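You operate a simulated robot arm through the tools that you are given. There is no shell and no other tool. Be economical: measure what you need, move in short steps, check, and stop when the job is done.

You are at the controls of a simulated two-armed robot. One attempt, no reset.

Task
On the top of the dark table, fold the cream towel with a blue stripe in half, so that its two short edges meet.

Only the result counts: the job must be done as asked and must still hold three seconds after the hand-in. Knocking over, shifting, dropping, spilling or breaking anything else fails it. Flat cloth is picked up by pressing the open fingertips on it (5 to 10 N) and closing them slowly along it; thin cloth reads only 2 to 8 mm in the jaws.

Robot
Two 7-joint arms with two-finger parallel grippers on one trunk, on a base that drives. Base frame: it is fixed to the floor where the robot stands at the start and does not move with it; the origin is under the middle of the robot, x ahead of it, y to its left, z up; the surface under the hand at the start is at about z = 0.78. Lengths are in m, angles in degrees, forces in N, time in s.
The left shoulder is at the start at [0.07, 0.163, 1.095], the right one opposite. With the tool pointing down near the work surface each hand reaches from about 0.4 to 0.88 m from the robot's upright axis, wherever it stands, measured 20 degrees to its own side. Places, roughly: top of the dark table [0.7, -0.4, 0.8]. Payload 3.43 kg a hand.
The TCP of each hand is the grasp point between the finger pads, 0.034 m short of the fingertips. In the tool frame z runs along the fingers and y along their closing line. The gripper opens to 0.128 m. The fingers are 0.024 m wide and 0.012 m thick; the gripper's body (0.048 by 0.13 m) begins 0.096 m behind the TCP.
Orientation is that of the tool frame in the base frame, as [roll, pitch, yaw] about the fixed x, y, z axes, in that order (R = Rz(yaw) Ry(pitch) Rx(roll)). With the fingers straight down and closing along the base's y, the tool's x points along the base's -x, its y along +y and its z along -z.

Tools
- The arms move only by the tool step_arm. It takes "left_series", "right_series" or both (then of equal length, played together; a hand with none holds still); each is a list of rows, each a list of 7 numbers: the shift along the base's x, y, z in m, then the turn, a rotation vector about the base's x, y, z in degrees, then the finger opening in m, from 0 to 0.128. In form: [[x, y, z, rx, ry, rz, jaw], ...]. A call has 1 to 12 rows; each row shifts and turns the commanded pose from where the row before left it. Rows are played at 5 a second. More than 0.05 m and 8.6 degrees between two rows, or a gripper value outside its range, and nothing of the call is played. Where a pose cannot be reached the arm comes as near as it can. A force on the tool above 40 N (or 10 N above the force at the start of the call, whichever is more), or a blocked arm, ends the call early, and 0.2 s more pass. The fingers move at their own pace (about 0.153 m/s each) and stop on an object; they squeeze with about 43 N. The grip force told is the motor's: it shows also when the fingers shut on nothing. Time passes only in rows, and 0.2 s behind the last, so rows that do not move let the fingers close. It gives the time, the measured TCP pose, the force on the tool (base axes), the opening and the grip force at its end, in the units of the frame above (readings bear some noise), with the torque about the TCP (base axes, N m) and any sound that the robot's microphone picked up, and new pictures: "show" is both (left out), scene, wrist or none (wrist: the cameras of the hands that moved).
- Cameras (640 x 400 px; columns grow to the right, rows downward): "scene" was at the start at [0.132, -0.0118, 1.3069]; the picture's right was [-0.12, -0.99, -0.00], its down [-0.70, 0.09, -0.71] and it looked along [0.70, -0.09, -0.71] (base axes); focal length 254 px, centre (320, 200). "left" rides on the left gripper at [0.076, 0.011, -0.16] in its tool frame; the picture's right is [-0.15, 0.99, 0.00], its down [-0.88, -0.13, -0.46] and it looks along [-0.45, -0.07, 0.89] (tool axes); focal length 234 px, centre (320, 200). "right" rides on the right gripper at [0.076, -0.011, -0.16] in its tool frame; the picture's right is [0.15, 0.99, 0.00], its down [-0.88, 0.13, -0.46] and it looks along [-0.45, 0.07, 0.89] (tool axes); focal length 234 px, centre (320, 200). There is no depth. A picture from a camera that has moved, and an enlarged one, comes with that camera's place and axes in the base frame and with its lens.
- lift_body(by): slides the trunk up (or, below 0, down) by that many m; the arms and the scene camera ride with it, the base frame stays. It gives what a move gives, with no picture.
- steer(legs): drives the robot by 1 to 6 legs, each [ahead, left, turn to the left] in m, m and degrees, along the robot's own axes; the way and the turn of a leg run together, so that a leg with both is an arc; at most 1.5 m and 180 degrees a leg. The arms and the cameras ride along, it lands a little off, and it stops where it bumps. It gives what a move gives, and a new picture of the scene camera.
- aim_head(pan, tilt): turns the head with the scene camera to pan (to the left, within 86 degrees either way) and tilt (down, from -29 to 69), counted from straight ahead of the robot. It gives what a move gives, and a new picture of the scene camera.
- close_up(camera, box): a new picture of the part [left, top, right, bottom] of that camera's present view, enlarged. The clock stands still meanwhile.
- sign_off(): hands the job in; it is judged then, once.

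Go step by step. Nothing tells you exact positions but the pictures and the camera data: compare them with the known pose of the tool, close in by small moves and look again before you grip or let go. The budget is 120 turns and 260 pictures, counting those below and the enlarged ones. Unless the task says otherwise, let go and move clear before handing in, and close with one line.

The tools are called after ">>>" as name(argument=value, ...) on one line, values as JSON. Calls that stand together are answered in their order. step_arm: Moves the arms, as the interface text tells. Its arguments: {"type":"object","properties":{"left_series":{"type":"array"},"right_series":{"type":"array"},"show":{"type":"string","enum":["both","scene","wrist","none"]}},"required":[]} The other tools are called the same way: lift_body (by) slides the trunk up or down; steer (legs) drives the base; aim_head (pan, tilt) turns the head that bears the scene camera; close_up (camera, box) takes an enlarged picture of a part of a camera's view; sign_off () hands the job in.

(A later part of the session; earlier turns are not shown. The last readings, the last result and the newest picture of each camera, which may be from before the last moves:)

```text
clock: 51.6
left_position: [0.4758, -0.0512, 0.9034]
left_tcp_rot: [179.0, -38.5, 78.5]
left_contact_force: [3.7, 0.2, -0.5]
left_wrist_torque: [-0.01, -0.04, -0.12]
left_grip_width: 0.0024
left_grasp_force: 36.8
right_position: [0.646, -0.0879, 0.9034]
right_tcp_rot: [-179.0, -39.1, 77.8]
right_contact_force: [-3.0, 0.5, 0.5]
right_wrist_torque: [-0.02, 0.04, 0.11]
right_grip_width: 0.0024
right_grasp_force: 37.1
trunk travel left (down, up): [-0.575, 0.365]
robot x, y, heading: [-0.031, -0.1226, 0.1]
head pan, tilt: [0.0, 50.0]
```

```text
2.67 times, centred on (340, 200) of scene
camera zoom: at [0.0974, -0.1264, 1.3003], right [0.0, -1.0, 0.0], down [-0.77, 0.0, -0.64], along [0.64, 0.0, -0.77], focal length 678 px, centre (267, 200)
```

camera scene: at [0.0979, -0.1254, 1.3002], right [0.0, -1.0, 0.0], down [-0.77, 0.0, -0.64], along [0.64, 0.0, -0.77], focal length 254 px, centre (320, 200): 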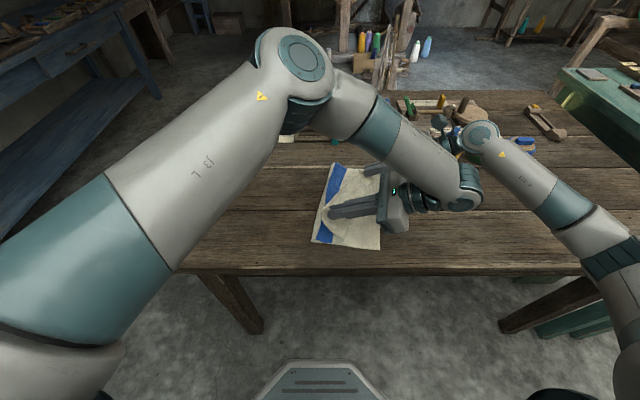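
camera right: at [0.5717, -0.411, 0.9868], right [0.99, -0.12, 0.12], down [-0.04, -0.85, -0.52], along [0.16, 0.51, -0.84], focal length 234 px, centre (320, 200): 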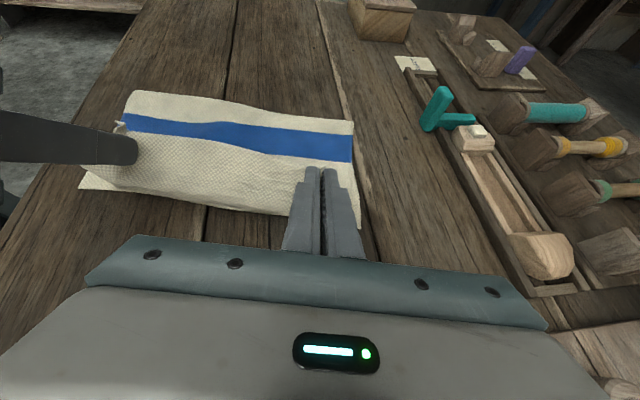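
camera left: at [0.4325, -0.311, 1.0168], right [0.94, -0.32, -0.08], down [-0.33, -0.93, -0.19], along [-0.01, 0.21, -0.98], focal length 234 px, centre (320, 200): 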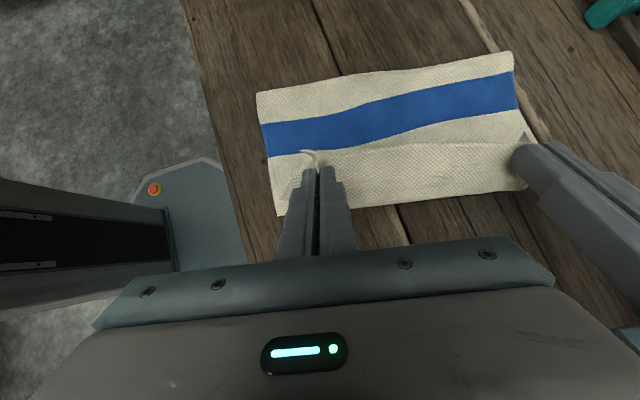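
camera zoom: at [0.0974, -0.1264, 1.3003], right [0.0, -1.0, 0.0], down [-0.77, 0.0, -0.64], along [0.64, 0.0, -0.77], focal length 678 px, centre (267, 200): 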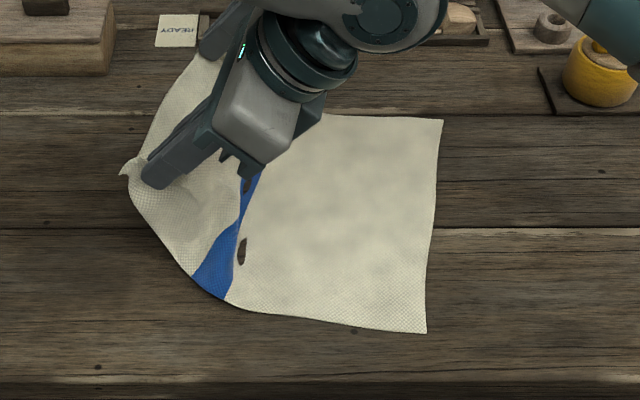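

Lower layer is out again. Crossing at 0.14 m height and straight diagonal down to about 5 cm short of the right edge.

>>> step_arm(left_series=[[-0.005, -0.0228, 0.015, 0, 0, 0, 0], [-0.005, -0.0228, 0.015, 0, 0, 0, 0], [-0.005, -0.0228, 0.013, 0, 0, 0, 0], [-0.0041, -0.0192, -0.02, 0, 0, 0, 0], [-0.0041, -0.0192, -0.02, 0, 0, 0, 0], [-0.0041, -0.0192, -0.02, 0, 0, 0, 0], [-0.0041, -0.0192, -0.02, 0, 0, 0, 0], [-0.0041, -0.0192, -0.018, 0, 0, 0, 0], [-0.0041, -0.0192, -0.012, 0, 0, 0, 0], [0, 0, 0, 0, 0, 0, 0]], right_series=[[-0.005, -0.0228, 0.015, 0, 0, 0, 0], [-0.005, -0.0228, 0.015, 0, 0, 0, 0], [-0.005, -0.0228, 0.013, 0, 0, 0, 0], [-0.0041, -0.0192, -0.02, 0, 0, 0, 0], [-0.0041, -0.0192, -0.02, 0, 0, 0, 0], [-0.0041, -0.0192, -0.02, 0, 0, 0, 0], [-0.0041, -0.0192, -0.02, 0, 0, 0, 0], [-0.0041, -0.0192, -0.018, 0, 0, 0, 0], [-0.0041, -0.0192, -0.012, 0, 0, 0, 0], [0, 0, 0, 0, 0, 0, 0]], show="wrist")

>>> close_up(camera="scene", box=[260, 140, 460, 270])

```text
clock: 53.8
left_position: [0.4381, -0.2331, 0.8355]
left_tcp_rot: [179.0, -38.3, 78.5]
left_contact_force: [4.4, -0.5, 0.5]
left_wrist_torque: [-0.05, -0.06, -0.1]
left_grip_width: 0.0026
left_grasp_force: 37.2
right_position: [0.6074, -0.2702, 0.8363]
right_tcp_rot: [-178.9, -39.1, 77.9]
right_contact_force: [-3.5, 0.2, -0.7]
right_wrist_torque: [0.01, 0.08, 0.08]
right_grip_width: 0.0022
right_grasp_force: 37.2
trunk travel left (down, up): [-0.575, 0.365]
robot x, y, heading: [-0.032, -0.1227, -0.0]
head pan, tilt: [0.0, 50.0]
camera right: at [0.5917, -0.3104, 1.0083], right [0.99, -0.08, 0.08], down [-0.07, -0.98, -0.2], along [0.09, 0.2, -0.98], focal length 234 px, centre (320, 200)
camera left: at [0.4391, -0.2749, 1.0093], right [0.94, -0.32, -0.08], down [-0.33, -0.93, -0.19], along [-0.01, 0.2, -0.98], focal length 234 px, centre (320, 200)
```

right: 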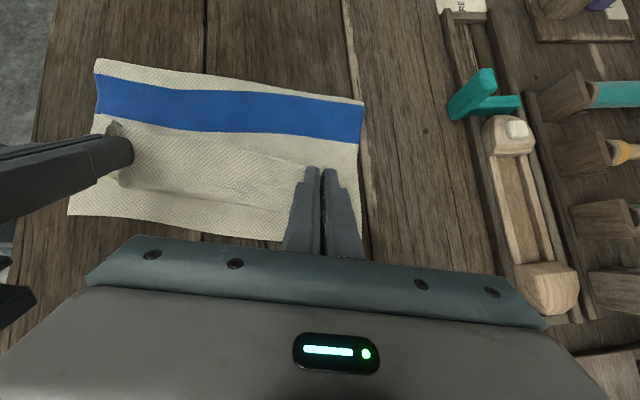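
left: 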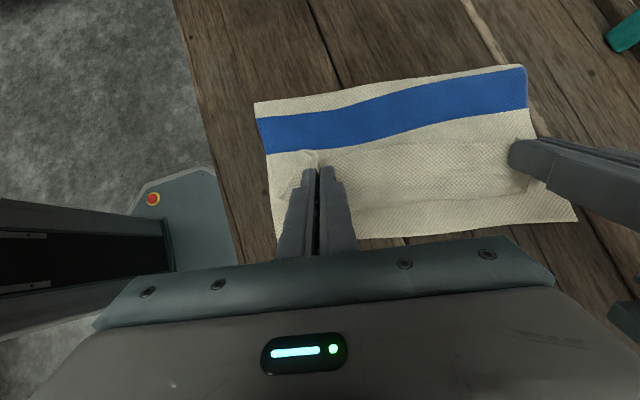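

```text
3.08 times, centred on (360, 205) of scene
camera zoom: at [0.0982, -0.1241, 1.3001], right [0.0, -1.0, 0.0], down [-0.77, 0.0, -0.64], along [0.64, 0.0, -0.77], focal length 782 px, centre (197, 185)
```

zoom: 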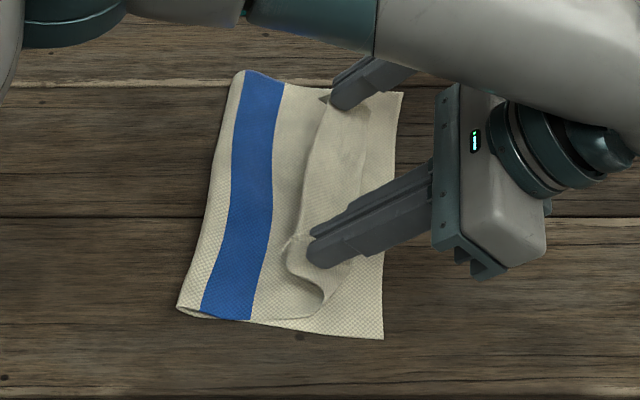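

Good: the fold lies within about 1 cm of half. I release here, back out along the fingers, and look at how the edge strip lies.

>>> step_arm(left_series=[[0, 0, 0, 0, 0, 0, 0.015], [0, 0, 0, 0, 0, 0, 0.03], [-0.003, -0.014, 0.018, 0, 0, 0, 0.03], [-0.006, -0.028, 0.036, 0, 0, 0, 0.03], [-0.006, -0.02, 0.04, 0, 0, 0, 0.03]], right_series=[[0, 0, 0, 0, 0, 0, 0.015], [0, 0, 0, 0, 0, 0, 0.03], [-0.003, -0.014, 0.018, 0, 0, 0, 0.03], [-0.006, -0.028, 0.036, 0, 0, 0, 0.03], [-0.006, -0.02, 0.04, 0, 0, 0, 0.03]], show="wrist")

>>> close_up(camera="scene", box=[260, 140, 460, 270])

```text
clock: 55.0
left_position: [0.4255, -0.2736, 0.9308]
left_tcp_rot: [179.0, -38.1, 78.6]
left_contact_force: [-0.5, 0.2, 0.3]
left_wrist_torque: [-0.03, 0.01, -0.01]
left_grip_width: 0.0301
left_grasp_force: 0.0
left hand out of reach, approached as far as the arm can: row 5
right_position: [0.5912, -0.3345, 0.9289]
right_tcp_rot: [-178.9, -39.0, 78.0]
right_contact_force: [-0.2, 0.2, 0.3]
right_wrist_torque: [-0.02, -0.02, -0.01]
right_grip_width: 0.03
right_grasp_force: 0.1
trunk travel left (down, up): [-0.575, 0.365]
robot x, y, heading: [-0.031, -0.1261, -0.2]
head pan, tilt: [0.0, 50.0]
camera right: at [0.5749, -0.3741, 1.1011], right [0.99, -0.08, 0.08], down [-0.07, -0.98, -0.2], along [0.09, 0.2, -0.98], focal length 234 px, centre (320, 200)
camera left: at [0.4275, -0.314, 1.1045], right [0.94, -0.32, -0.08], down [-0.33, -0.93, -0.19], along [-0.01, 0.2, -0.98], focal length 234 px, centre (320, 200)
```

right: 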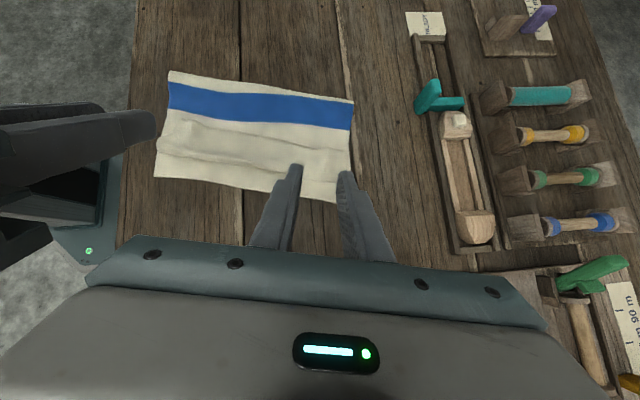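
left: 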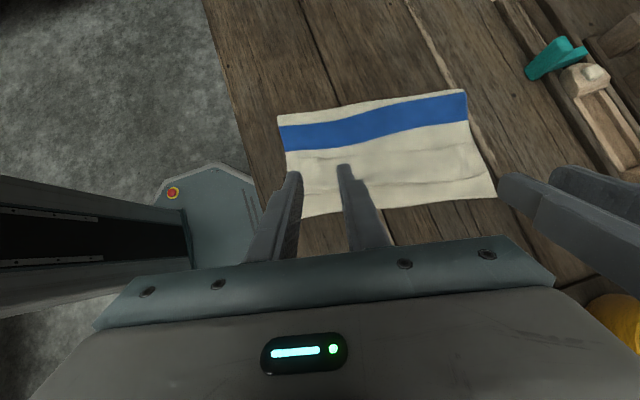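

```text
3.08 times, centred on (360, 205) of scene
camera zoom: at [0.0965, -0.1239, 1.3002], right [0.0, -1.0, 0.0], down [-0.77, 0.0, -0.64], along [0.64, 0.0, -0.77], focal length 782 px, centre (197, 185)
```

zoom: 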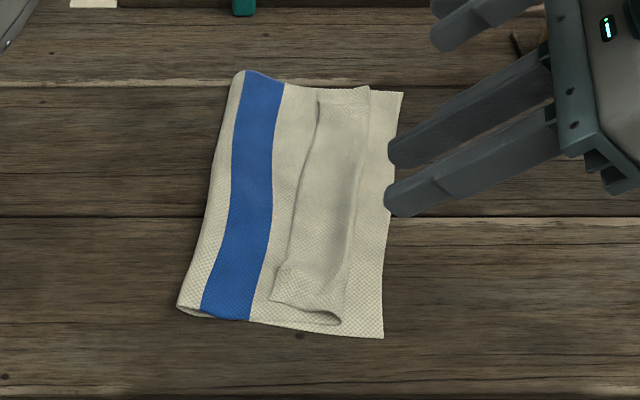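

The cloth is folded with the edge strip (about 5 cm) lying back on top. I'll regrip that edge with fingers pointing down and closing across it, the +y finger just outside the edge, so the edge itself is caught standing up; first I untilt and turn the hands.

>>> step_arm(left_series=[[0, 0.005, 0.01, -8.2, 1.76, 0, 0.036], [0, 0.005, 0.005, -8.2, 1.76, 0, 0.036], [0, 0.005, 0, -8.2, 1.76, 0, 0.036], [0, 0.005, 0, -8.2, 1.76, 0, 0.036], [0, 0.005, 0, -8.2, 1.76, 0, 0.036], [0, 0, 0, 0, 0, 8.2, 0.036], [0, 0, 0, 0, 0, 8.2, 0.036], [0, 0, 0, 0, 0, 8.2, 0.036], [0, 0, 0, 0, 0, 8.2, 0.036], [0, 0, 0, 0, 0, 8.2, 0.036], [0, 0, 0, 0, 0, 8.2, 0.036]], right_series=[[0, 0.005, 0.01, -8.2, 1.76, 0, 0.036], [0, 0.005, 0.005, -8.2, 1.76, 0, 0.036], [0, 0.005, 0, -8.2, 1.76, 0, 0.036], [0, 0.005, 0, -8.2, 1.76, 0, 0.036], [0, 0.005, 0, -8.2, 1.76, 0, 0.036], [0, 0, 0, 0, 0, 8.2, 0.036], [0, 0, 0, 0, 0, 8.2, 0.036], [0, 0, 0, 0, 0, 8.2, 0.036], [0, 0, 0, 0, 0, 8.2, 0.036], [0, 0, 0, 0, 0, 8.2, 0.036], [0, 0, 0, 0, 0, 8.2, 0.036]], show="none")

>>> step_arm(left_series=[[0, 0.008, 0, 0, 0, 8.0, 0.036], [0.006, 0.01, 0, 0, 0, 8.0, 0.036], [0.006, 0.01, 0, 0, 0, 8.0, 0.036], [0.006, 0.01, 0, 0, 0, 8.0, 0.036], [0.005, 0.01, 0, 0, 0, 8.0, 0.036]], right_series=[[0, 0.01, 0, 0, 0, 8.0, 0.036], [0.002, 0.013, 0, 0, 0, 8.0, 0.036], [0.002, 0.014, 0, 0, 0, 8.0, 0.036], [0.003, 0.014, 0, 0, 0, 8.0, 0.036], [0.002, 0.014, 0, 0, 0, 8.0, 0.036]], show="both")

```text
clock: 57.4
left_position: [0.4249, -0.2507, 0.9452]
left_tcp_rot: [179.5, 3.6, 127.7]
left_contact_force: [-0.4, 0.4, -0.3]
left_wrist_torque: [0.02, -0.01, 0.0]
left_grip_width: 0.036
left_grasp_force: 0.1
right_position: [0.5941, -0.3083, 0.9456]
right_tcp_rot: [-178.9, 2.9, 127.3]
right_contact_force: [0.9, -0.2, 0.1]
right_wrist_torque: [0.0, -0.01, 0.03]
right_grip_width: 0.036
right_grasp_force: 0.1
trunk travel left (down, up): [-0.575, 0.365]
robot x, y, heading: [-0.0294, -0.1225, 0.0]
head pan, tilt: [0.0, 50.0]
```

```text
clock: 58.6
left_position: [0.4492, -0.2001, 0.9469]
left_tcp_rot: [179.5, 3.5, 167.7]
left_contact_force: [0.2, 0.0, -0.2]
left_wrist_torque: [-0.01, -0.02, 0.02]
left_grip_width: 0.0358
left_grasp_force: 0.0
right_position: [0.6032, -0.2444, 0.9452]
right_tcp_rot: [-178.8, 2.7, 167.3]
right_contact_force: [-0.9, 0.3, -0.5]
right_wrist_torque: [-0.01, 0.0, 0.0]
right_grip_width: 0.0361
right_grasp_force: 0.0
trunk travel left (down, up): [-0.575, 0.365]
robot x, y, heading: [-0.0304, -0.1266, -0.2]
head pan, tilt: [0.0, 50.0]
camera scene: at [0.0981, -0.1243, 1.3001], right [0.0, -1.0, 0.0], down [-0.77, 0.0, -0.64], along [0.64, 0.0, -0.77], focal length 254 px, centre (320, 200)
camera right: at [0.5196, -0.2341, 1.1015], right [0.08, 1.0, -0.03], down [0.87, -0.05, 0.5], along [0.49, -0.06, -0.87], focal length 234 px, centre (320, 200)
camera left: at [0.3678, -0.173, 1.1024], right [0.35, 0.94, 0.02], down [0.8, -0.31, 0.51], along [0.48, -0.17, -0.86], focal length 234 px, centre (320, 200)
```

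scene: 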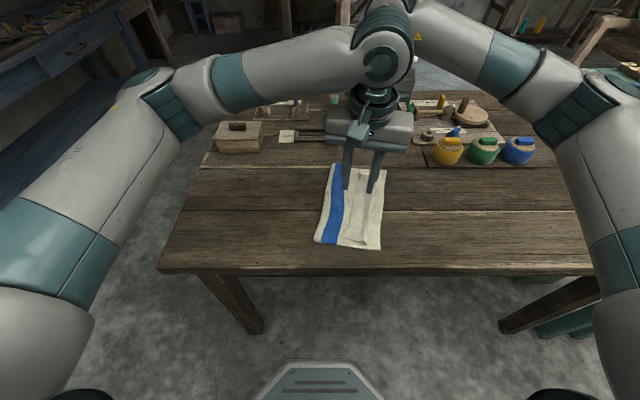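
right: 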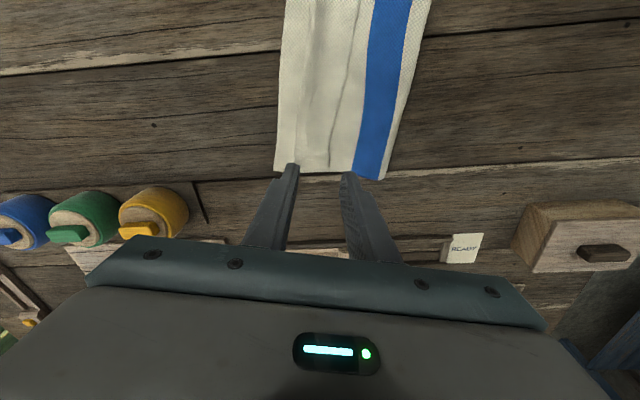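
left: 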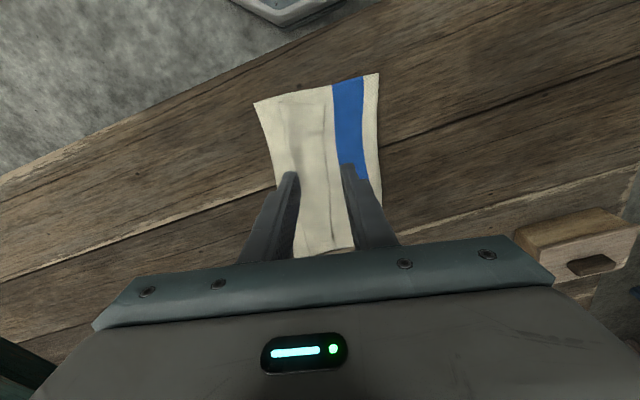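

>>> close_up(camera="left", box=[230, 60, 410, 260])

>>> close_up(camera="right", box=[250, 0, 450, 190])

```text
2.00 times, centred on (320, 160) of left
camera zoom: at [0.3678, -0.173, 1.1024], right [0.35, 0.94, 0.02], down [0.8, -0.31, 0.51], along [0.48, -0.17, -0.86], focal length 468 px, centre (320, 280)
```

zoom: 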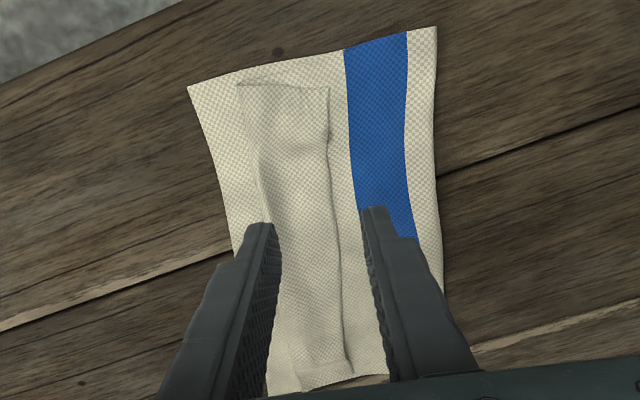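

```text
2.11 times, centred on (350, 95) of right
camera zoom: at [0.5196, -0.2341, 1.1015], right [0.08, 1.0, -0.03], down [0.87, -0.05, 0.5], along [0.49, -0.06, -0.87], focal length 493 px, centre (257, 421)
```

zoom: 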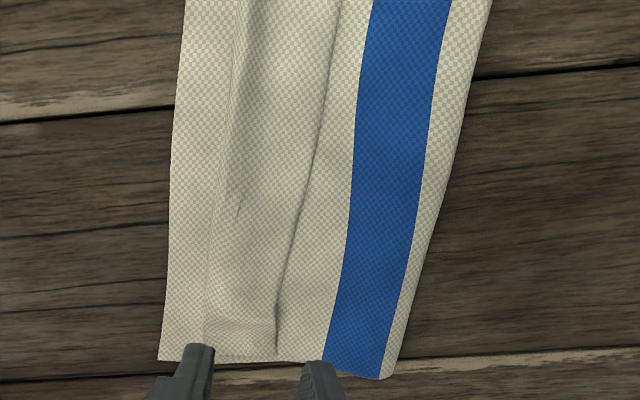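

The edge line runs through (0.45,-0.193) and (0.60,-0.232). I centre each hand with its +y finger about 4 mm outside the edge and descend.

>>> step_arm(left_series=[[-0.003, -0.006, -0.03, 0, 0, 0, 0.036], [0, 0, -0.04, 0, 0, 0, 0.036], [0, 0, -0.035, 0, 0, 0, 0.036], [0, 0, -0.012, 0, 0, 0, 0.036], [0, 0, 0, 0, 0, 0, 0.036]], right_series=[[-0.006, -0.001, -0.03, 0, 0, 0, 0.036], [0, 0, -0.04, 0, 0, 0, 0.036], [0, 0, -0.035, 0, 0, 0, 0.036], [0, 0, -0.01, 0, 0, 0, 0.036], [0, 0, 0, 0, 0, 0, 0.036]], show="wrist")

```text
clock: 59.8
left_position: [0.4458, -0.2076, 0.8301]
left_tcp_rot: [179.5, 3.6, 167.6]
left_contact_force: [1.0, -0.1, 0.8]
left_wrist_torque: [-0.01, 0.01, 0.0]
left_grip_width: 0.0358
left_grasp_force: 0.0
right_position: [0.5962, -0.2452, 0.8313]
right_tcp_rot: [-178.9, 2.9, 167.1]
right_contact_force: [0.7, 1.0, -0.4]
right_wrist_torque: [-0.01, 0.01, 0.02]
right_grip_width: 0.0359
right_grasp_force: 0.2
trunk travel left (down, up): [-0.575, 0.365]
robot x, y, heading: [-0.0289, -0.1221, -0.1]
head pan, tilt: [0.0, 50.0]
camera right: at [0.5131, -0.2345, 0.9863], right [0.08, 1.0, -0.03], down [0.87, -0.05, 0.5], along [0.49, -0.06, -0.87], focal length 234 px, centre (320, 200)
camera left: at [0.3648, -0.1802, 0.9849], right [0.35, 0.93, 0.02], down [0.8, -0.31, 0.51], along [0.48, -0.17, -0.86], focal length 234 px, centre (320, 200)
```

right: 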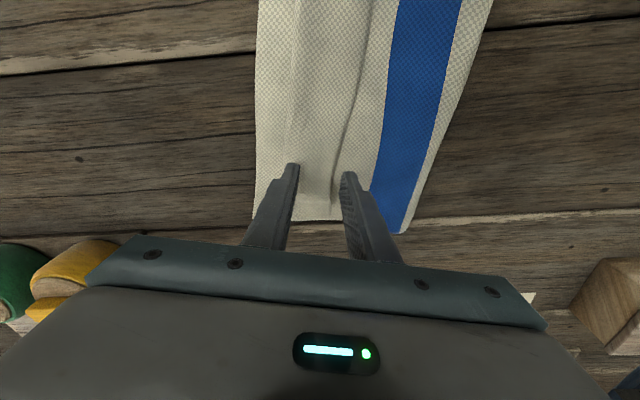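
left: 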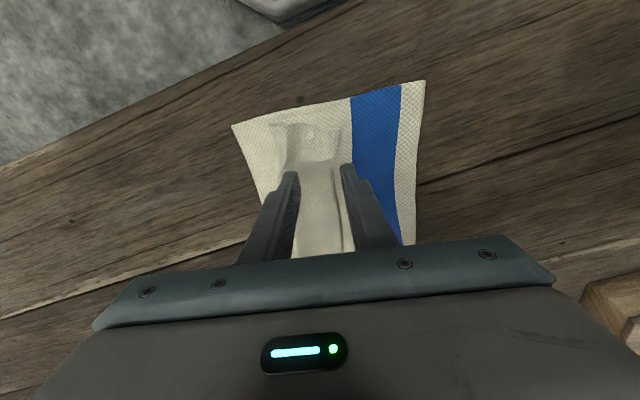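

I correct a small residual tilt so that the +y finger is slightly lower, and press down.

>>> step_arm(left_series=[[0, 0, -0.003, -3.1, 4.3, 0, 0.036], [0, 0, -0.004, 0, 0, 0, 0.036], [0, 0, -0.003, 0, 0, 0, 0.036], [0, 0, -0.001, 0, 0, 0, 0.036]], right_series=[[0, 0, -0.004, -3.1, 4.3, 0, 0.036], [0, 0, -0.004, 0, 0, 0, 0.036], [0, 0, -0.003, 0, 0, 0, 0.036], [0, 0, -0.001, 0, 0, 0, 0.036]], show="wrist")

```text
clock: 60.8
left_position: [0.4446, -0.2062, 0.8176]
left_tcp_rot: [-176.6, 0.1, 167.7]
left_contact_force: [1.4, -0.7, 3.9]
left_wrist_torque: [0.04, -0.01, -0.03]
left_grip_width: 0.0359
left_grasp_force: 0.0
right_position: [0.595, -0.2448, 0.8191]
right_tcp_rot: [-175.0, -0.7, 167.2]
right_contact_force: [-0.1, -0.3, 0.5]
right_wrist_torque: [0.01, -0.02, -0.03]
right_grip_width: 0.0358
right_grasp_force: 0.1
trunk travel left (down, up): [-0.575, 0.365]
robot x, y, heading: [-0.0324, -0.1218, 0.1]
head pan, tilt: [0.0, 50.0]
camera right: at [0.5248, -0.2259, 0.9799], right [0.07, 0.99, -0.09], down [0.9, -0.03, 0.43], along [0.43, -0.11, -0.9], focal length 234 px, centre (320, 200)
camera left: at [0.3752, -0.1718, 0.9774], right [0.35, 0.93, -0.06], down [0.84, -0.29, 0.46], along [0.42, -0.21, -0.88], focal length 234 px, centre (320, 200)
```

right: 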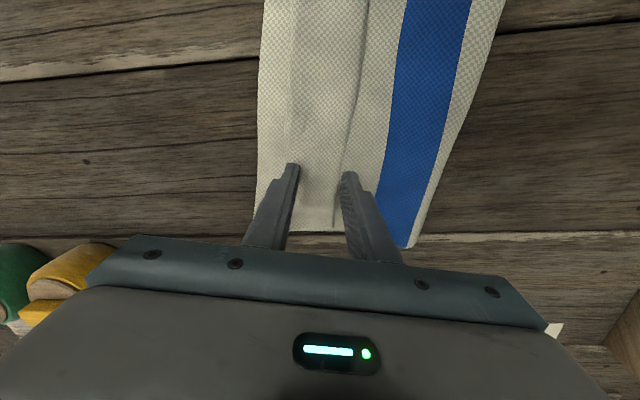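
left: 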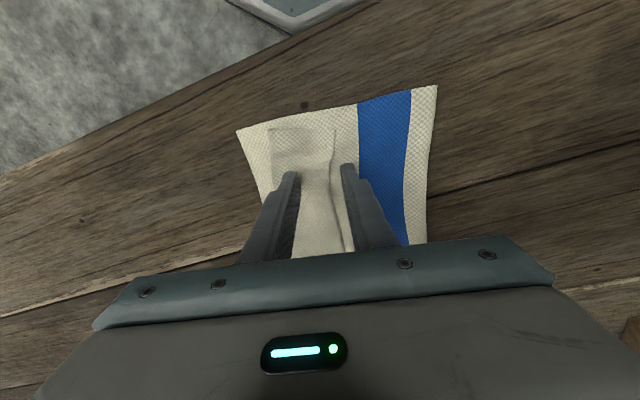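

>>> step_arm(left_series=[[0, 0, -0.0006, 1.5, -0.3, 0, 0.036], [0, 0, -0.0004, 0, 0, 0, 0.036]], right_series=[[0, 0, -0.0015, 2.5, -0.5, 0, 0.036], [0, 0, -0.001, 0, 0, 0, 0.036]], show="none")

```text
clock: 61.4
left_position: [0.4459, -0.2061, 0.8177]
left_tcp_rot: [-178.1, 0.1, 167.6]
left_contact_force: [1.4, -2.0, 9.7]
left_wrist_torque: [0.08, -0.06, -0.04]
left_grip_width: 0.035
left_grasp_force: 0.0
right_position: [0.5959, -0.2456, 0.8171]
right_tcp_rot: [-177.5, -0.5, 167.3]
right_contact_force: [0.5, -0.7, 3.4]
right_wrist_torque: [0.07, -0.05, -0.02]
right_grip_width: 0.0356
right_grasp_force: 0.1
trunk travel left (down, up): [-0.575, 0.365]
robot x, y, heading: [-0.0283, -0.126, -0.2]
head pan, tilt: [0.0, 50.0]
```

Contact is light on both. I close slowly while shifting the hands so the +y fingers stay put and the -y fingers bring the strip edge against them.

>>> step_arm(left_series=[[0.0004, 0.0019, 0, 0, 0, 0, 0.032], [0.0004, 0.0019, 0, 0, 0, 0, 0.028], [0.0004, 0.0019, 0, 0, 0, 0, 0.024], [0.0004, 0.0019, 0, 0, 0, 0, 0.02], [0.0004, 0.0019, 0, 0, 0, 0, 0.016]], right_series=[[0.0004, 0.0019, -0.0004, 0, 0, 0, 0.032], [0.0004, 0.0019, 0, 0, 0, 0, 0.028], [0.0004, 0.0019, 0, 0, 0, 0, 0.024], [0.0004, 0.0019, 0, 0, 0, 0, 0.02], [0.0004, 0.0019, 0, 0, 0, 0, 0.016]], show="wrist")

```text
clock: 62.6
left_position: [0.4456, -0.1977, 0.8156]
left_tcp_rot: [-178.1, 0.3, 167.6]
left_contact_force: [0.6, -0.4, 8.0]
left_wrist_torque: [-0.04, 0.01, 0.02]
left_grip_width: 0.0148
left_grasp_force: 0.0
right_position: [0.5974, -0.2356, 0.8163]
right_tcp_rot: [-177.4, -0.5, 167.2]
right_contact_force: [-0.4, -3.6, 14.6]
right_wrist_torque: [0.01, -0.05, -0.04]
right_grip_width: 0.0139
right_grasp_force: 0.0
trunk travel left (down, up): [-0.575, 0.365]
robot x, y, heading: [-0.0311, -0.1233, 0.0]
head pan, tilt: [0.0, 50.0]
camera right: at [0.5249, -0.2237, 0.9775], right [0.08, 1.0, -0.04], down [0.9, -0.05, 0.44], along [0.44, -0.07, -0.9], focal length 234 px, centre (320, 200)
camera left: at [0.3751, -0.1662, 0.9767], right [0.35, 0.93, -0.03], down [0.83, -0.3, 0.46], along [0.42, -0.19, -0.89], focal length 234 px, centre (320, 200)
```

right: 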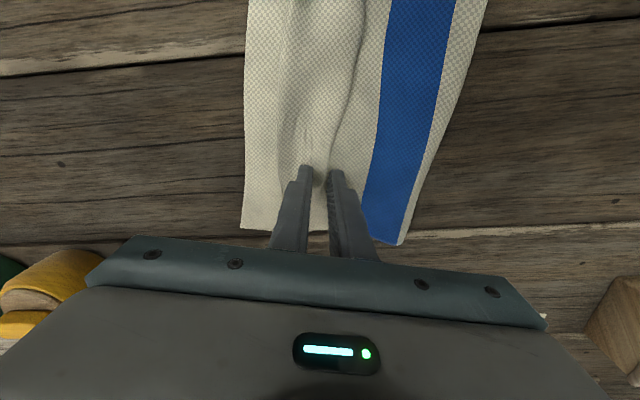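
left: 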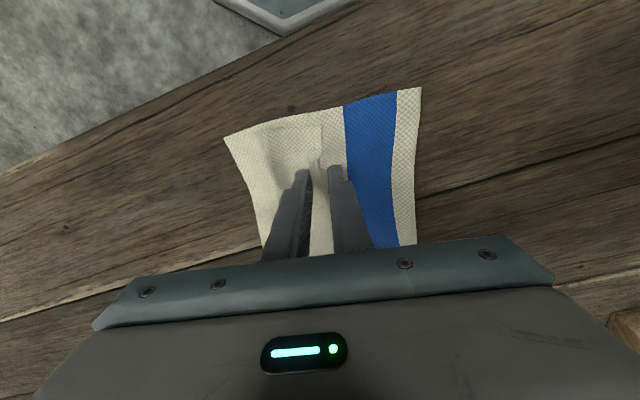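

>>> step_arm(left_series=[[0.0004, 0.0019, 0, 0, 0, 0, 0.012], [0.0004, 0.0019, 0, 0, 0, 0, 0.008], [0.0004, 0.0019, 0, 0, 0, 0, 0.004], [0.0004, 0.0019, 0, 0, 0, 0, 0.0], [0, 0, 0, 0, 0, 0, 0]], right_series=[[0.0004, 0.0019, 0, 0, 0, 0, 0.012], [0.0004, 0.0019, 0, 0, 0, 0, 0.008], [0.0004, 0.0019, 0, 0, 0, 0, 0.004], [0.0004, 0.0019, 0, 0, 0, 0, 0.0], [0, 0, 0, 0, 0, 0, 0]], show="wrist")

```text
clock: 63.8
left_position: [0.4474, -0.1896, 0.8164]
left_tcp_rot: [-178.2, 0.2, 167.7]
left_contact_force: [-0.4, -1.1, 3.6]
left_wrist_torque: [-0.03, 0.01, 0.0]
left_grip_width: 0.0
left_grasp_force: 32.8
right_position: [0.5974, -0.2268, 0.8165]
right_tcp_rot: [-177.6, -0.6, 167.3]
right_contact_force: [-2.3, -5.2, 19.0]
right_wrist_torque: [-0.18, -0.01, -0.01]
right_grip_width: 0.002
right_grasp_force: 37.2
trunk travel left (down, up): [-0.575, 0.365]
robot x, y, heading: [-0.0305, -0.1212, -0.3]
head pan, tilt: [0.0, 50.0]
camera right: at [0.5251, -0.2152, 0.9774], right [0.07, 1.0, -0.04], down [0.9, -0.05, 0.44], along [0.44, -0.07, -0.9], focal length 234 px, centre (320, 200)
camera left: at [0.3766, -0.1591, 0.9772], right [0.35, 0.93, -0.03], down [0.83, -0.3, 0.46], along [0.42, -0.19, -0.89], focal length 234 px, centre (320, 200)
```

right: 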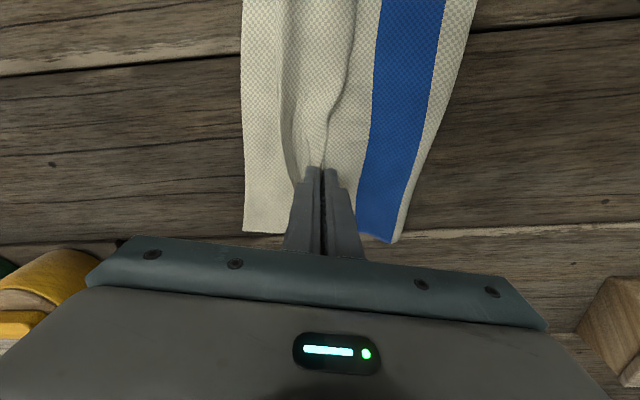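
left: 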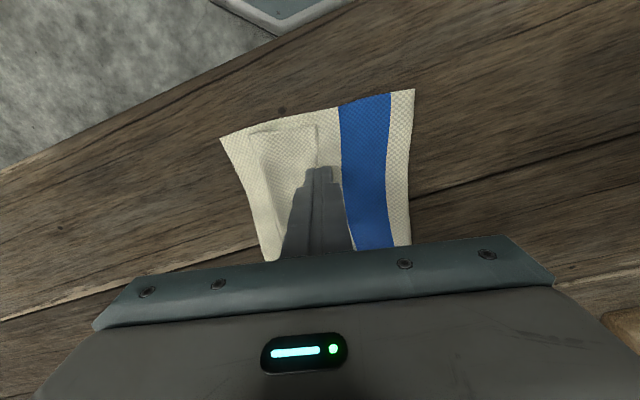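

The right grips something (2.0 mm), the left nothing. I lift the right by a few cm to see what it holds.

>>> step_arm(left_series=[[0, 0, 0.03, 0, 0, 0, 0], [0, 0, 0.03, 0, 0, 0, 0.03], [0, 0, 0.03, 0, 0, 0, 0.03]], right_series=[[0, 0, 0.01, 0, 0, 0, 0], [0, -0.005, 0.015, 0, 0, 0, 0], [0, -0.005, 0.015, 0, 0, 0, 0]], show="both")

>>> close_up(camera="left", box=[200, 60, 480, 260])

```text
clock: 64.6
left_position: [0.4497, -0.1903, 0.9039]
left_tcp_rot: [-178.1, 0.1, 167.7]
left_contact_force: [-0.4, 0.4, -0.2]
left_wrist_torque: [-0.01, -0.04, 0.0]
left_grip_width: 0.0299
left_grasp_force: 0.0
right_position: [0.599, -0.2362, 0.8553]
right_tcp_rot: [-177.4, -0.7, 167.3]
right_contact_force: [0.9, 1.0, -0.2]
right_wrist_torque: [0.0, -0.03, 0.01]
right_grip_width: 0.0022
right_grasp_force: 36.9
trunk travel left (down, up): [-0.575, 0.365]
robot x, y, heading: [-0.0296, -0.1212, 0.1]
head pan, tilt: [0.0, 50.0]
camera scene: at [0.0978, -0.125, 1.3], right [0.0, -1.0, 0.0], down [-0.77, 0.0, -0.64], along [0.64, 0.0, -0.77], focal length 254 px, centre (320, 200)
camera right: at [0.5265, -0.2247, 1.0173], right [0.07, 1.0, -0.04], down [0.9, -0.05, 0.44], along [0.43, -0.07, -0.9], focal length 234 px, centre (320, 200)
camera left: at [0.3779, -0.1586, 1.0636], right [0.35, 0.93, -0.03], down [0.84, -0.3, 0.46], along [0.42, -0.19, -0.89], focal length 234 px, centre (320, 200)
```

scene: 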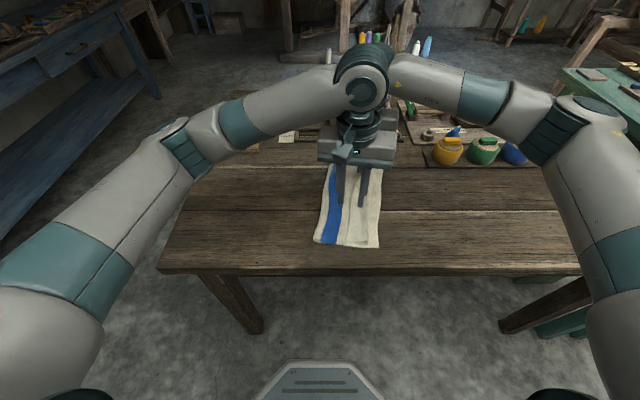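
right: 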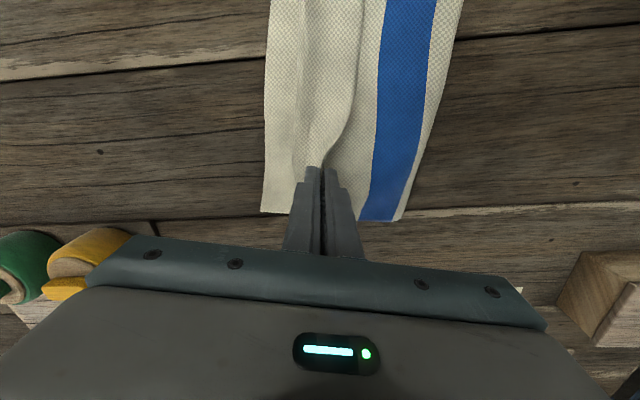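
left: 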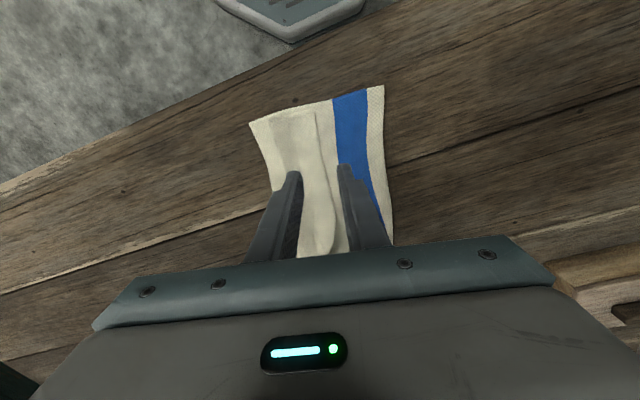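

```text
2.00 times, centred on (340, 160) of left
camera zoom: at [0.3779, -0.1586, 1.0636], right [0.35, 0.93, -0.03], down [0.84, -0.3, 0.46], along [0.42, -0.19, -0.89], focal length 468 px, centre (280, 280)
```

zoom: 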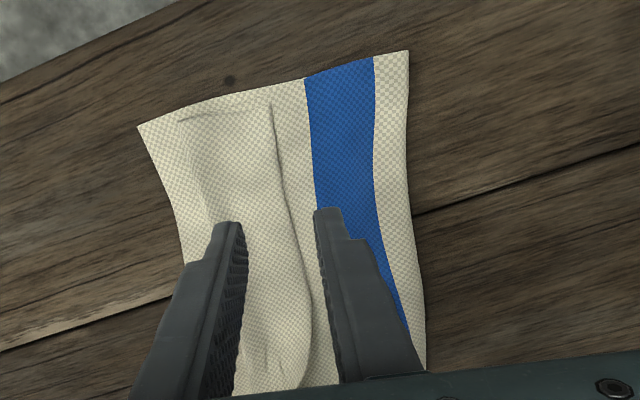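

>>> step_arm(right_series=[[0, -0.01, 0.02, 0, 0, 0, 0], [-0.002, -0.02, 0.01, 0, 0, 0, 0]], show="wrist")

>>> close_up(camera="left", box=[200, 60, 480, 260])

>>> close_up(camera="scene", box=[280, 140, 420, 260])

```text
clock: 65.2
left_position: [0.4492, -0.1912, 0.9027]
left_tcp_rot: [-178.3, 0.0, 167.7]
left_contact_force: [-0.6, -0.1, -0.5]
left_wrist_torque: [0.03, 0.0, 0.03]
left_grip_width: 0.03
left_grasp_force: 0.0
right_position: [0.5975, -0.2675, 0.8856]
right_tcp_rot: [-177.5, -0.7, 167.2]
right_contact_force: [-0.2, -0.7, 0.2]
right_wrist_torque: [0.01, 0.01, 0.04]
right_grip_width: 0.0022
right_grasp_force: 36.6
trunk travel left (down, up): [-0.575, 0.365]
robot x, y, heading: [-0.0334, -0.1209, 0.2]
head pan, tilt: [0.0, 50.0]
camera right: at [0.5252, -0.2554, 1.0477], right [0.07, 1.0, -0.04], down [0.9, -0.05, 0.44], along [0.43, -0.07, -0.9], focal length 234 px, centre (320, 200)
```

right: 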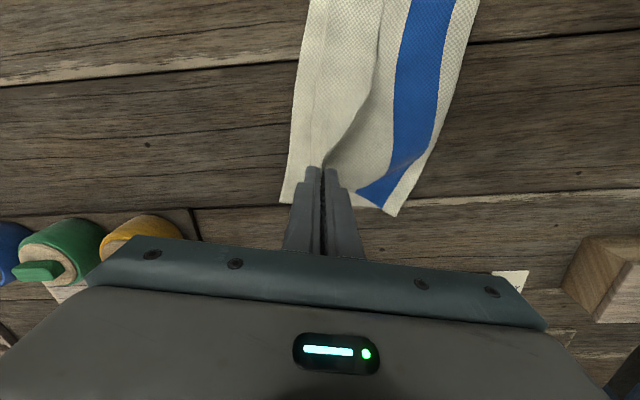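

```text
2.00 times, centred on (340, 160) of left
camera zoom: at [0.3781, -0.1597, 1.0633], right [0.35, 0.93, -0.03], down [0.84, -0.3, 0.46], along [0.42, -0.19, -0.89], focal length 468 px, centre (280, 280)
```

zoom: 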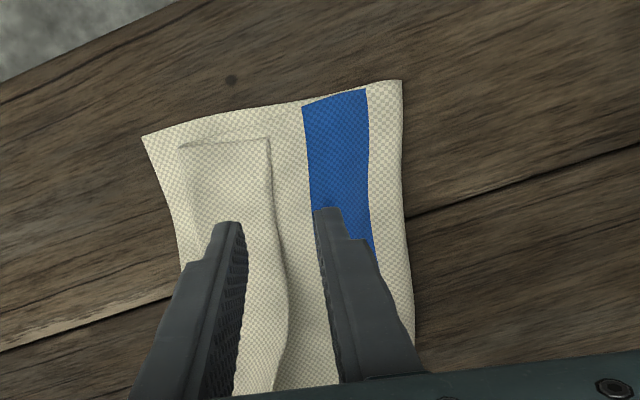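

```text
3.33 times, centred on (350, 200) of scene
camera zoom: at [0.098, -0.1261, 1.3001], right [0.0, -1.0, 0.0], down [-0.77, 0.0, -0.64], along [0.64, 0.0, -0.77], focal length 847 px, centre (220, 200)
```

zoom: 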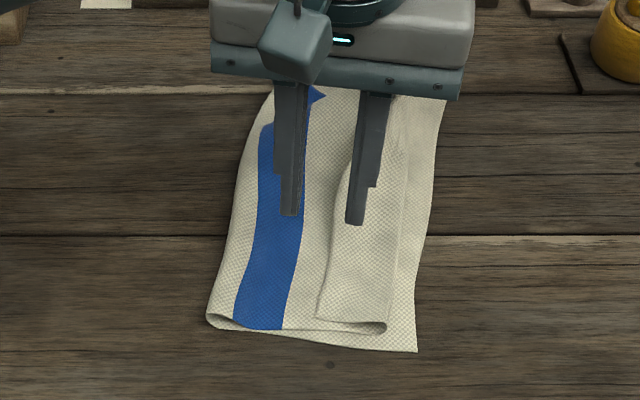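

The right hand caught both the strip edge and the layer beneath it. Better plan: release, pinch only the upper layer between the strip edge and the stripe, lift it so the strip hangs down straight, then lay it with the edge to the right.

>>> step_arm(left_series=[[0, 0.01, 0.01, 0, 0, 0, 0.036], [0, 0, 0, 0, 0, 0, 0.036], [0, 0, 0, 0, 0, 0, 0.036], [0, 0, 0, 0, 0, 0, 0.036], [0, 0, 0, 0, 0, 0, 0.036], [0, 0, 0, 0, 0, 0, 0.036], [0, 0, 0, 0, 0, 0, 0.036]], right_series=[[0.002, 0.02, -0.02, 0, 0, 0, 0], [0, 0.018, -0.025, 0, 0, 0, 0], [0, 0.002, -0.018, 0, 0, 0, 0], [0, 0, 0, 0, 0, 0, 0.02], [0, 0, 0, 0, 0, 0, 0.036], [0, 0, 0.04, 0, 0, 0, 0.036], [0, 0.0, 0.04, 0, 0, 0, 0.036]], show="wrist")

>>> close_up(camera="left", box=[200, 60, 480, 260])

>>> close_up(camera="scene", box=[280, 140, 420, 260])

```text
clock: 66.8
left_position: [0.4493, -0.1805, 0.9146]
left_tcp_rot: [-178.1, 0.1, 167.7]
left_contact_force: [-0.6, -0.8, -0.6]
left_wrist_torque: [-0.04, 0.0, -0.01]
left_grip_width: 0.036
left_grasp_force: 0.1
right_position: [0.6008, -0.2296, 0.9019]
right_tcp_rot: [-177.4, -0.7, 167.4]
right_contact_force: [-0.3, -0.3, -0.1]
right_wrist_torque: [0.0, -0.02, 0.02]
right_grip_width: 0.0359
right_grasp_force: 0.1
trunk travel left (down, up): [-0.575, 0.365]
robot x, y, heading: [-0.0284, -0.1224, -0.2]
head pan, tilt: [0.0, 50.0]
camera right: at [0.5277, -0.2164, 1.063], right [0.07, 1.0, -0.04], down [0.9, -0.05, 0.44], along [0.43, -0.07, -0.9], focal length 234 px, centre (320, 200)
camera left: at [0.3792, -0.1497, 1.0742], right [0.35, 0.93, -0.03], down [0.84, -0.3, 0.46], along [0.42, -0.19, -0.89], focal length 234 px, centre (320, 200)
```

right: 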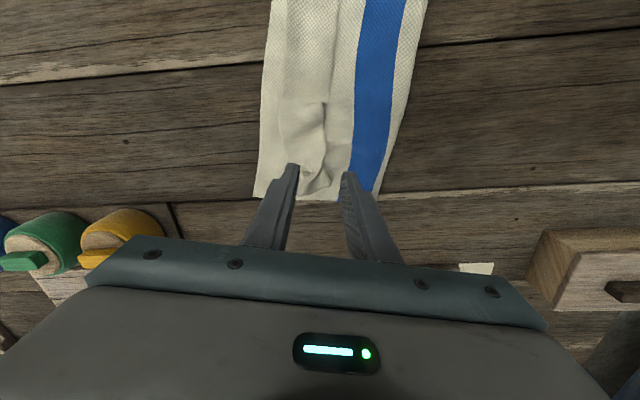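
left: 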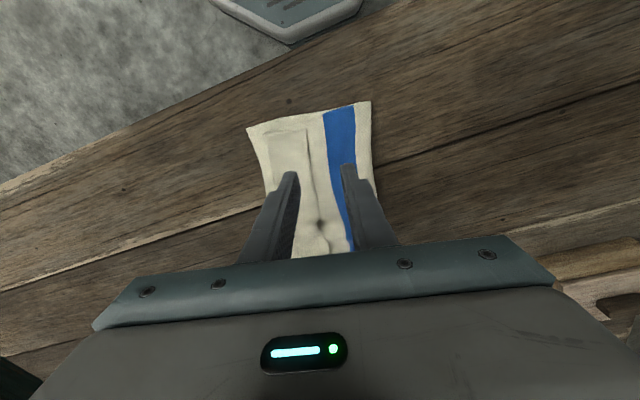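

```text
2.00 times, centred on (340, 160) of left
camera zoom: at [0.3792, -0.1497, 1.0742], right [0.35, 0.93, -0.03], down [0.84, -0.3, 0.46], along [0.42, -0.19, -0.89], focal length 468 px, centre (280, 280)
```

zoom: 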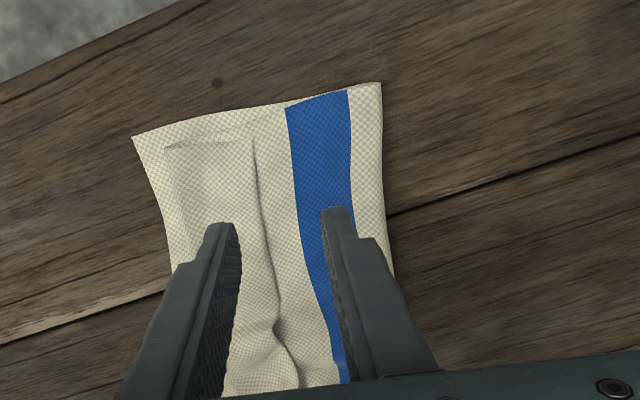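

```text
3.33 times, centred on (350, 200) of scene
camera zoom: at [0.0976, -0.1247, 1.3001], right [0.0, -1.0, 0.0], down [-0.77, 0.0, -0.64], along [0.64, 0.0, -0.77], focal length 847 px, centre (220, 200)
```

zoom: 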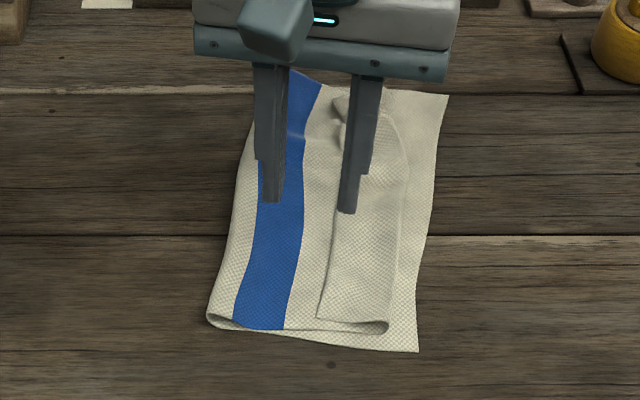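

Now I move both hands over the uncovered upper layer (around the stripe): left to (0.46,-0.163), right to (0.60,-0.183), and lower.

>>> step_arm(left_series=[[0.0105, 0.0175, 0, 0, 0, 0, 0.034], [0, 0, 0, 0, 0, 0, 0.034], [0, 0, -0.04, 0, 0, 0, 0.034], [0, 0, -0.035, 0, 0, 0, 0.034], [0, 0, -0.012, 0, 0, 0, 0.034], [0, 0, 0, 0, 0, 0, 0.034]], right_series=[[-0.001, 0.0235, 0, 0, 0, 0, 0.034], [0, 0.023, 0, 0, 0, 0, 0.034], [0, 0, -0.035, 0, 0, 0, 0.034], [0, 0, -0.03, 0, 0, 0, 0.034], [0, 0, -0.01, 0, 0, 0, 0.034], [0, 0, 0, 0, 0, 0, 0.034]], show="wrist")

```text
clock: 68.2
left_position: [0.4602, -0.1632, 0.833]
left_tcp_rot: [-178.1, 0.0, 167.7]
left_contact_force: [-0.2, -0.2, 0.1]
left_wrist_torque: [0.0, 0.0, 0.01]
left_grip_width: 0.0342
left_grasp_force: 0.1
right_position: [0.6002, -0.1807, 0.8273]
right_tcp_rot: [-177.4, -0.7, 167.2]
right_contact_force: [0.1, -0.3, -0.7]
right_wrist_torque: [0.02, -0.01, 0.01]
right_grip_width: 0.0338
right_grasp_force: 0.0
trunk travel left (down, up): [-0.575, 0.365]
robot x, y, heading: [-0.0299, -0.12, 0.0]
head pan, tilt: [0.0, 50.0]
camera right: at [0.5263, -0.1685, 0.9883], right [0.07, 1.0, -0.04], down [0.9, -0.05, 0.44], along [0.43, -0.07, -0.9], focal length 234 px, centre (320, 200)
camera left: at [0.3899, -0.1316, 0.9928], right [0.35, 0.93, -0.03], down [0.84, -0.3, 0.46], along [0.42, -0.19, -0.89], focal length 234 px, centre (320, 200)
```

right: 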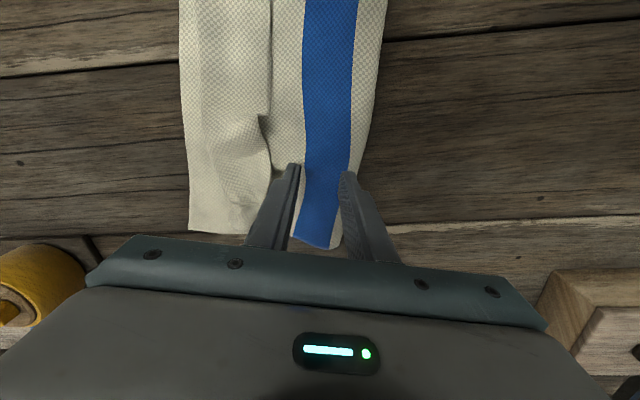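
left: 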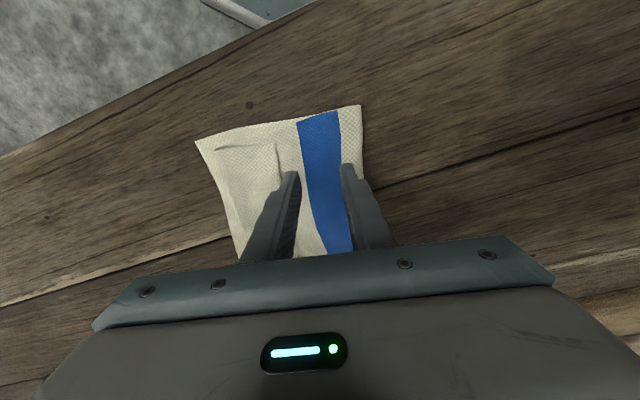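

>>> step_arm(left_series=[[0, 0, -0.008, 0, 0, 0, 0.034], [0, 0, -0.005, 0, 0, 0, 0.034], [0, 0, -0.002, 0, 0, 0, 0.034]], right_series=[[0, -0.004, -0.004, 0, 0, 0, 0.034], [0, 0, -0.004, 0, 0, 0, 0.034], [0, 0, -0.002, 0, 0, 0, 0.034]], show="none")

```text
clock: 69.0
left_position: [0.4606, -0.1627, 0.8165]
left_tcp_rot: [-178.1, 0.1, 167.7]
left_contact_force: [0.7, 0.1, 14.1]
left_wrist_torque: [0.41, 0.07, 0.0]
left_grip_width: 0.0336
left_grasp_force: 0.0
right_position: [0.5979, -0.1847, 0.8186]
right_tcp_rot: [-177.5, -0.7, 167.2]
right_contact_force: [0.1, -0.4, 0.0]
right_wrist_torque: [0.0, 0.01, 0.03]
right_grip_width: 0.0341
right_grasp_force: 0.1
trunk travel left (down, up): [-0.575, 0.365]
robot x, y, heading: [-0.0292, -0.1224, -0.1]
head pan, tilt: [0.0, 50.0]
```

>>> step_arm(left_series=[[0, 0, 0.0006, 1.9, -0.4, 0, 0.034], [0, 0, 0, 0, 0, 0, 0.034]], right_series=[[0, 0, -0.0012, 2.4, -0.5, 0, 0.034], [0, 0, -0.0008, 0, 0, 0, 0.034]], show="none")

```text
clock: 69.6
left_position: [0.4587, -0.1622, 0.8158]
left_tcp_rot: [-180.0, 0.2, 167.7]
left_contact_force: [0.6, -2.1, 8.9]
left_wrist_torque: [0.11, 0.02, -0.01]
left_grip_width: 0.0328
left_grasp_force: 0.0
right_position: [0.5981, -0.1843, 0.8168]
right_tcp_rot: [-179.9, -0.6, 167.2]
right_contact_force: [0.3, -0.2, 0.4]
right_wrist_torque: [-0.01, 0.0, 0.02]
right_grip_width: 0.0339
right_grasp_force: 0.0
trunk travel left (down, up): [-0.575, 0.365]
robot x, y, heading: [-0.03, -0.1258, 0.1]
head pan, tilt: [0.0, 50.0]
```

>>> step_arm(left_series=[[0, 0, 0, 0, 0, 0, 0.034], [0, 0, 0, 0, 0, 0, 0.034]], right_series=[[0, 0, -0.0006, 0, 0, 0, 0.034], [0, 0, -0.0004, 0, 0, 0, 0.034]], show="none")

```text
clock: 70.2
left_position: [0.4598, -0.1631, 0.8171]
left_tcp_rot: [179.9, 0.0, 167.8]
left_contact_force: [2.1, -1.1, 5.2]
left_wrist_torque: [0.14, -0.01, 0.03]
left_grip_width: 0.0332
left_grasp_force: 0.0
right_position: [0.5979, -0.1844, 0.8159]
right_tcp_rot: [180.0, -0.7, 167.4]
right_contact_force: [1.5, 0.7, 5.6]
right_wrist_torque: [0.02, -0.07, -0.04]
right_grip_width: 0.0338
right_grasp_force: 0.0
trunk travel left (down, up): [-0.575, 0.365]
robot x, y, heading: [-0.0294, -0.1218, -0.1]
head pan, tilt: [0.0, 50.0]
```

Both at about 5 N. Closing slowly.

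>>> step_arm(left_series=[[0, 0, 0, 0, 0, 0, 0.03], [0, 0, 0, 0, 0, 0, 0.026], [0, 0, 0, 0, 0, 0, 0.022], [0, 0, 0, 0, 0, 0, 0.018], [0, 0, 0, 0, 0, 0, 0.014], [0, 0, 0, 0, 0, 0, 0.01], [0, 0, 0, 0, 0, 0, 0.006], [0, 0, 0, 0, 0, 0, 0.003], [0, 0, 0, 0, 0, 0, 0], [0, 0, 0, 0, 0, 0, 0]], right_series=[[0, 0, 0, 0, 0, 0, 0.03], [0, 0, 0, 0, 0, 0, 0.026], [0, 0, 0, 0, 0, 0, 0.022], [0, 0, 0, 0, 0, 0, 0.018], [0, 0, 0, 0, 0, 0, 0.014], [0, 0, 0, 0, 0, 0, 0.01], [0, 0, 0, 0, 0, 0, 0.006], [0, 0, 0, 0, 0, 0, 0.003], [0, 0, 0, 0, 0, 0, 0], [0, 0, 0, 0, 0, 0, 0]], show="wrist")

```text
clock: 72.4
left_position: [0.458, -0.1625, 0.8172]
left_tcp_rot: [179.9, 0.2, 167.7]
left_contact_force: [0.2, 0.1, 0.1]
left_wrist_torque: [0.0, -0.02, -0.02]
left_grip_width: 0.0
left_grasp_force: 32.4
right_position: [0.5975, -0.1854, 0.816]
right_tcp_rot: [-179.8, -0.7, 167.3]
right_contact_force: [-0.6, 0.4, 11.5]
right_wrist_torque: [0.04, -0.03, 0.03]
right_grip_width: 0.0018
right_grasp_force: 36.6
trunk travel left (down, up): [-0.575, 0.365]
robot x, y, heading: [-0.0272, -0.1246, 0.0]
head pan, tilt: [0.0, 50.0]
camera right: at [0.5233, -0.179, 0.9767], right [0.07, 1.0, 0.0], down [0.89, -0.07, 0.45], along [0.44, -0.03, -0.9], focal length 234 px, centre (320, 200)
camera left: at [0.3868, -0.1368, 0.9774], right [0.35, 0.94, 0.0], down [0.83, -0.32, 0.46], along [0.43, -0.16, -0.89], focal length 234 px, centre (320, 200)
```

right: 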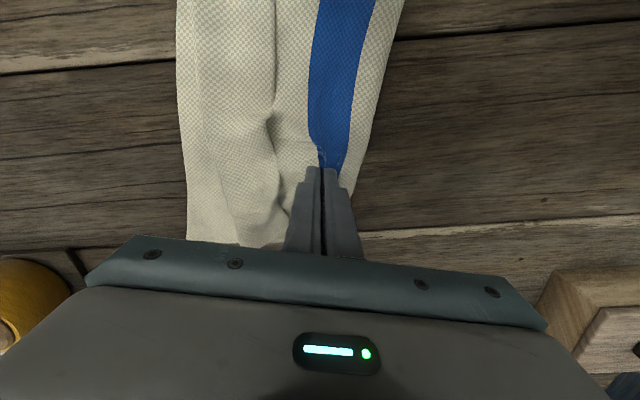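
left: 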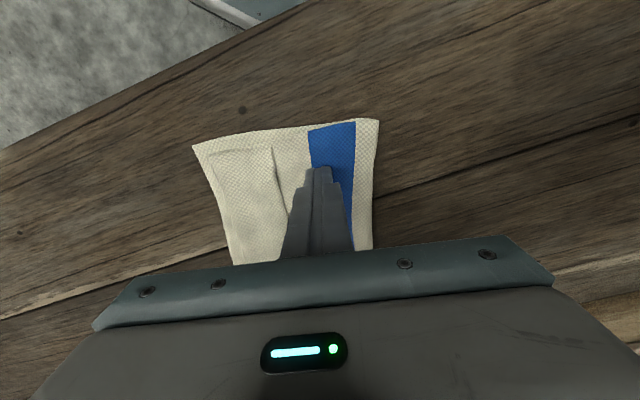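

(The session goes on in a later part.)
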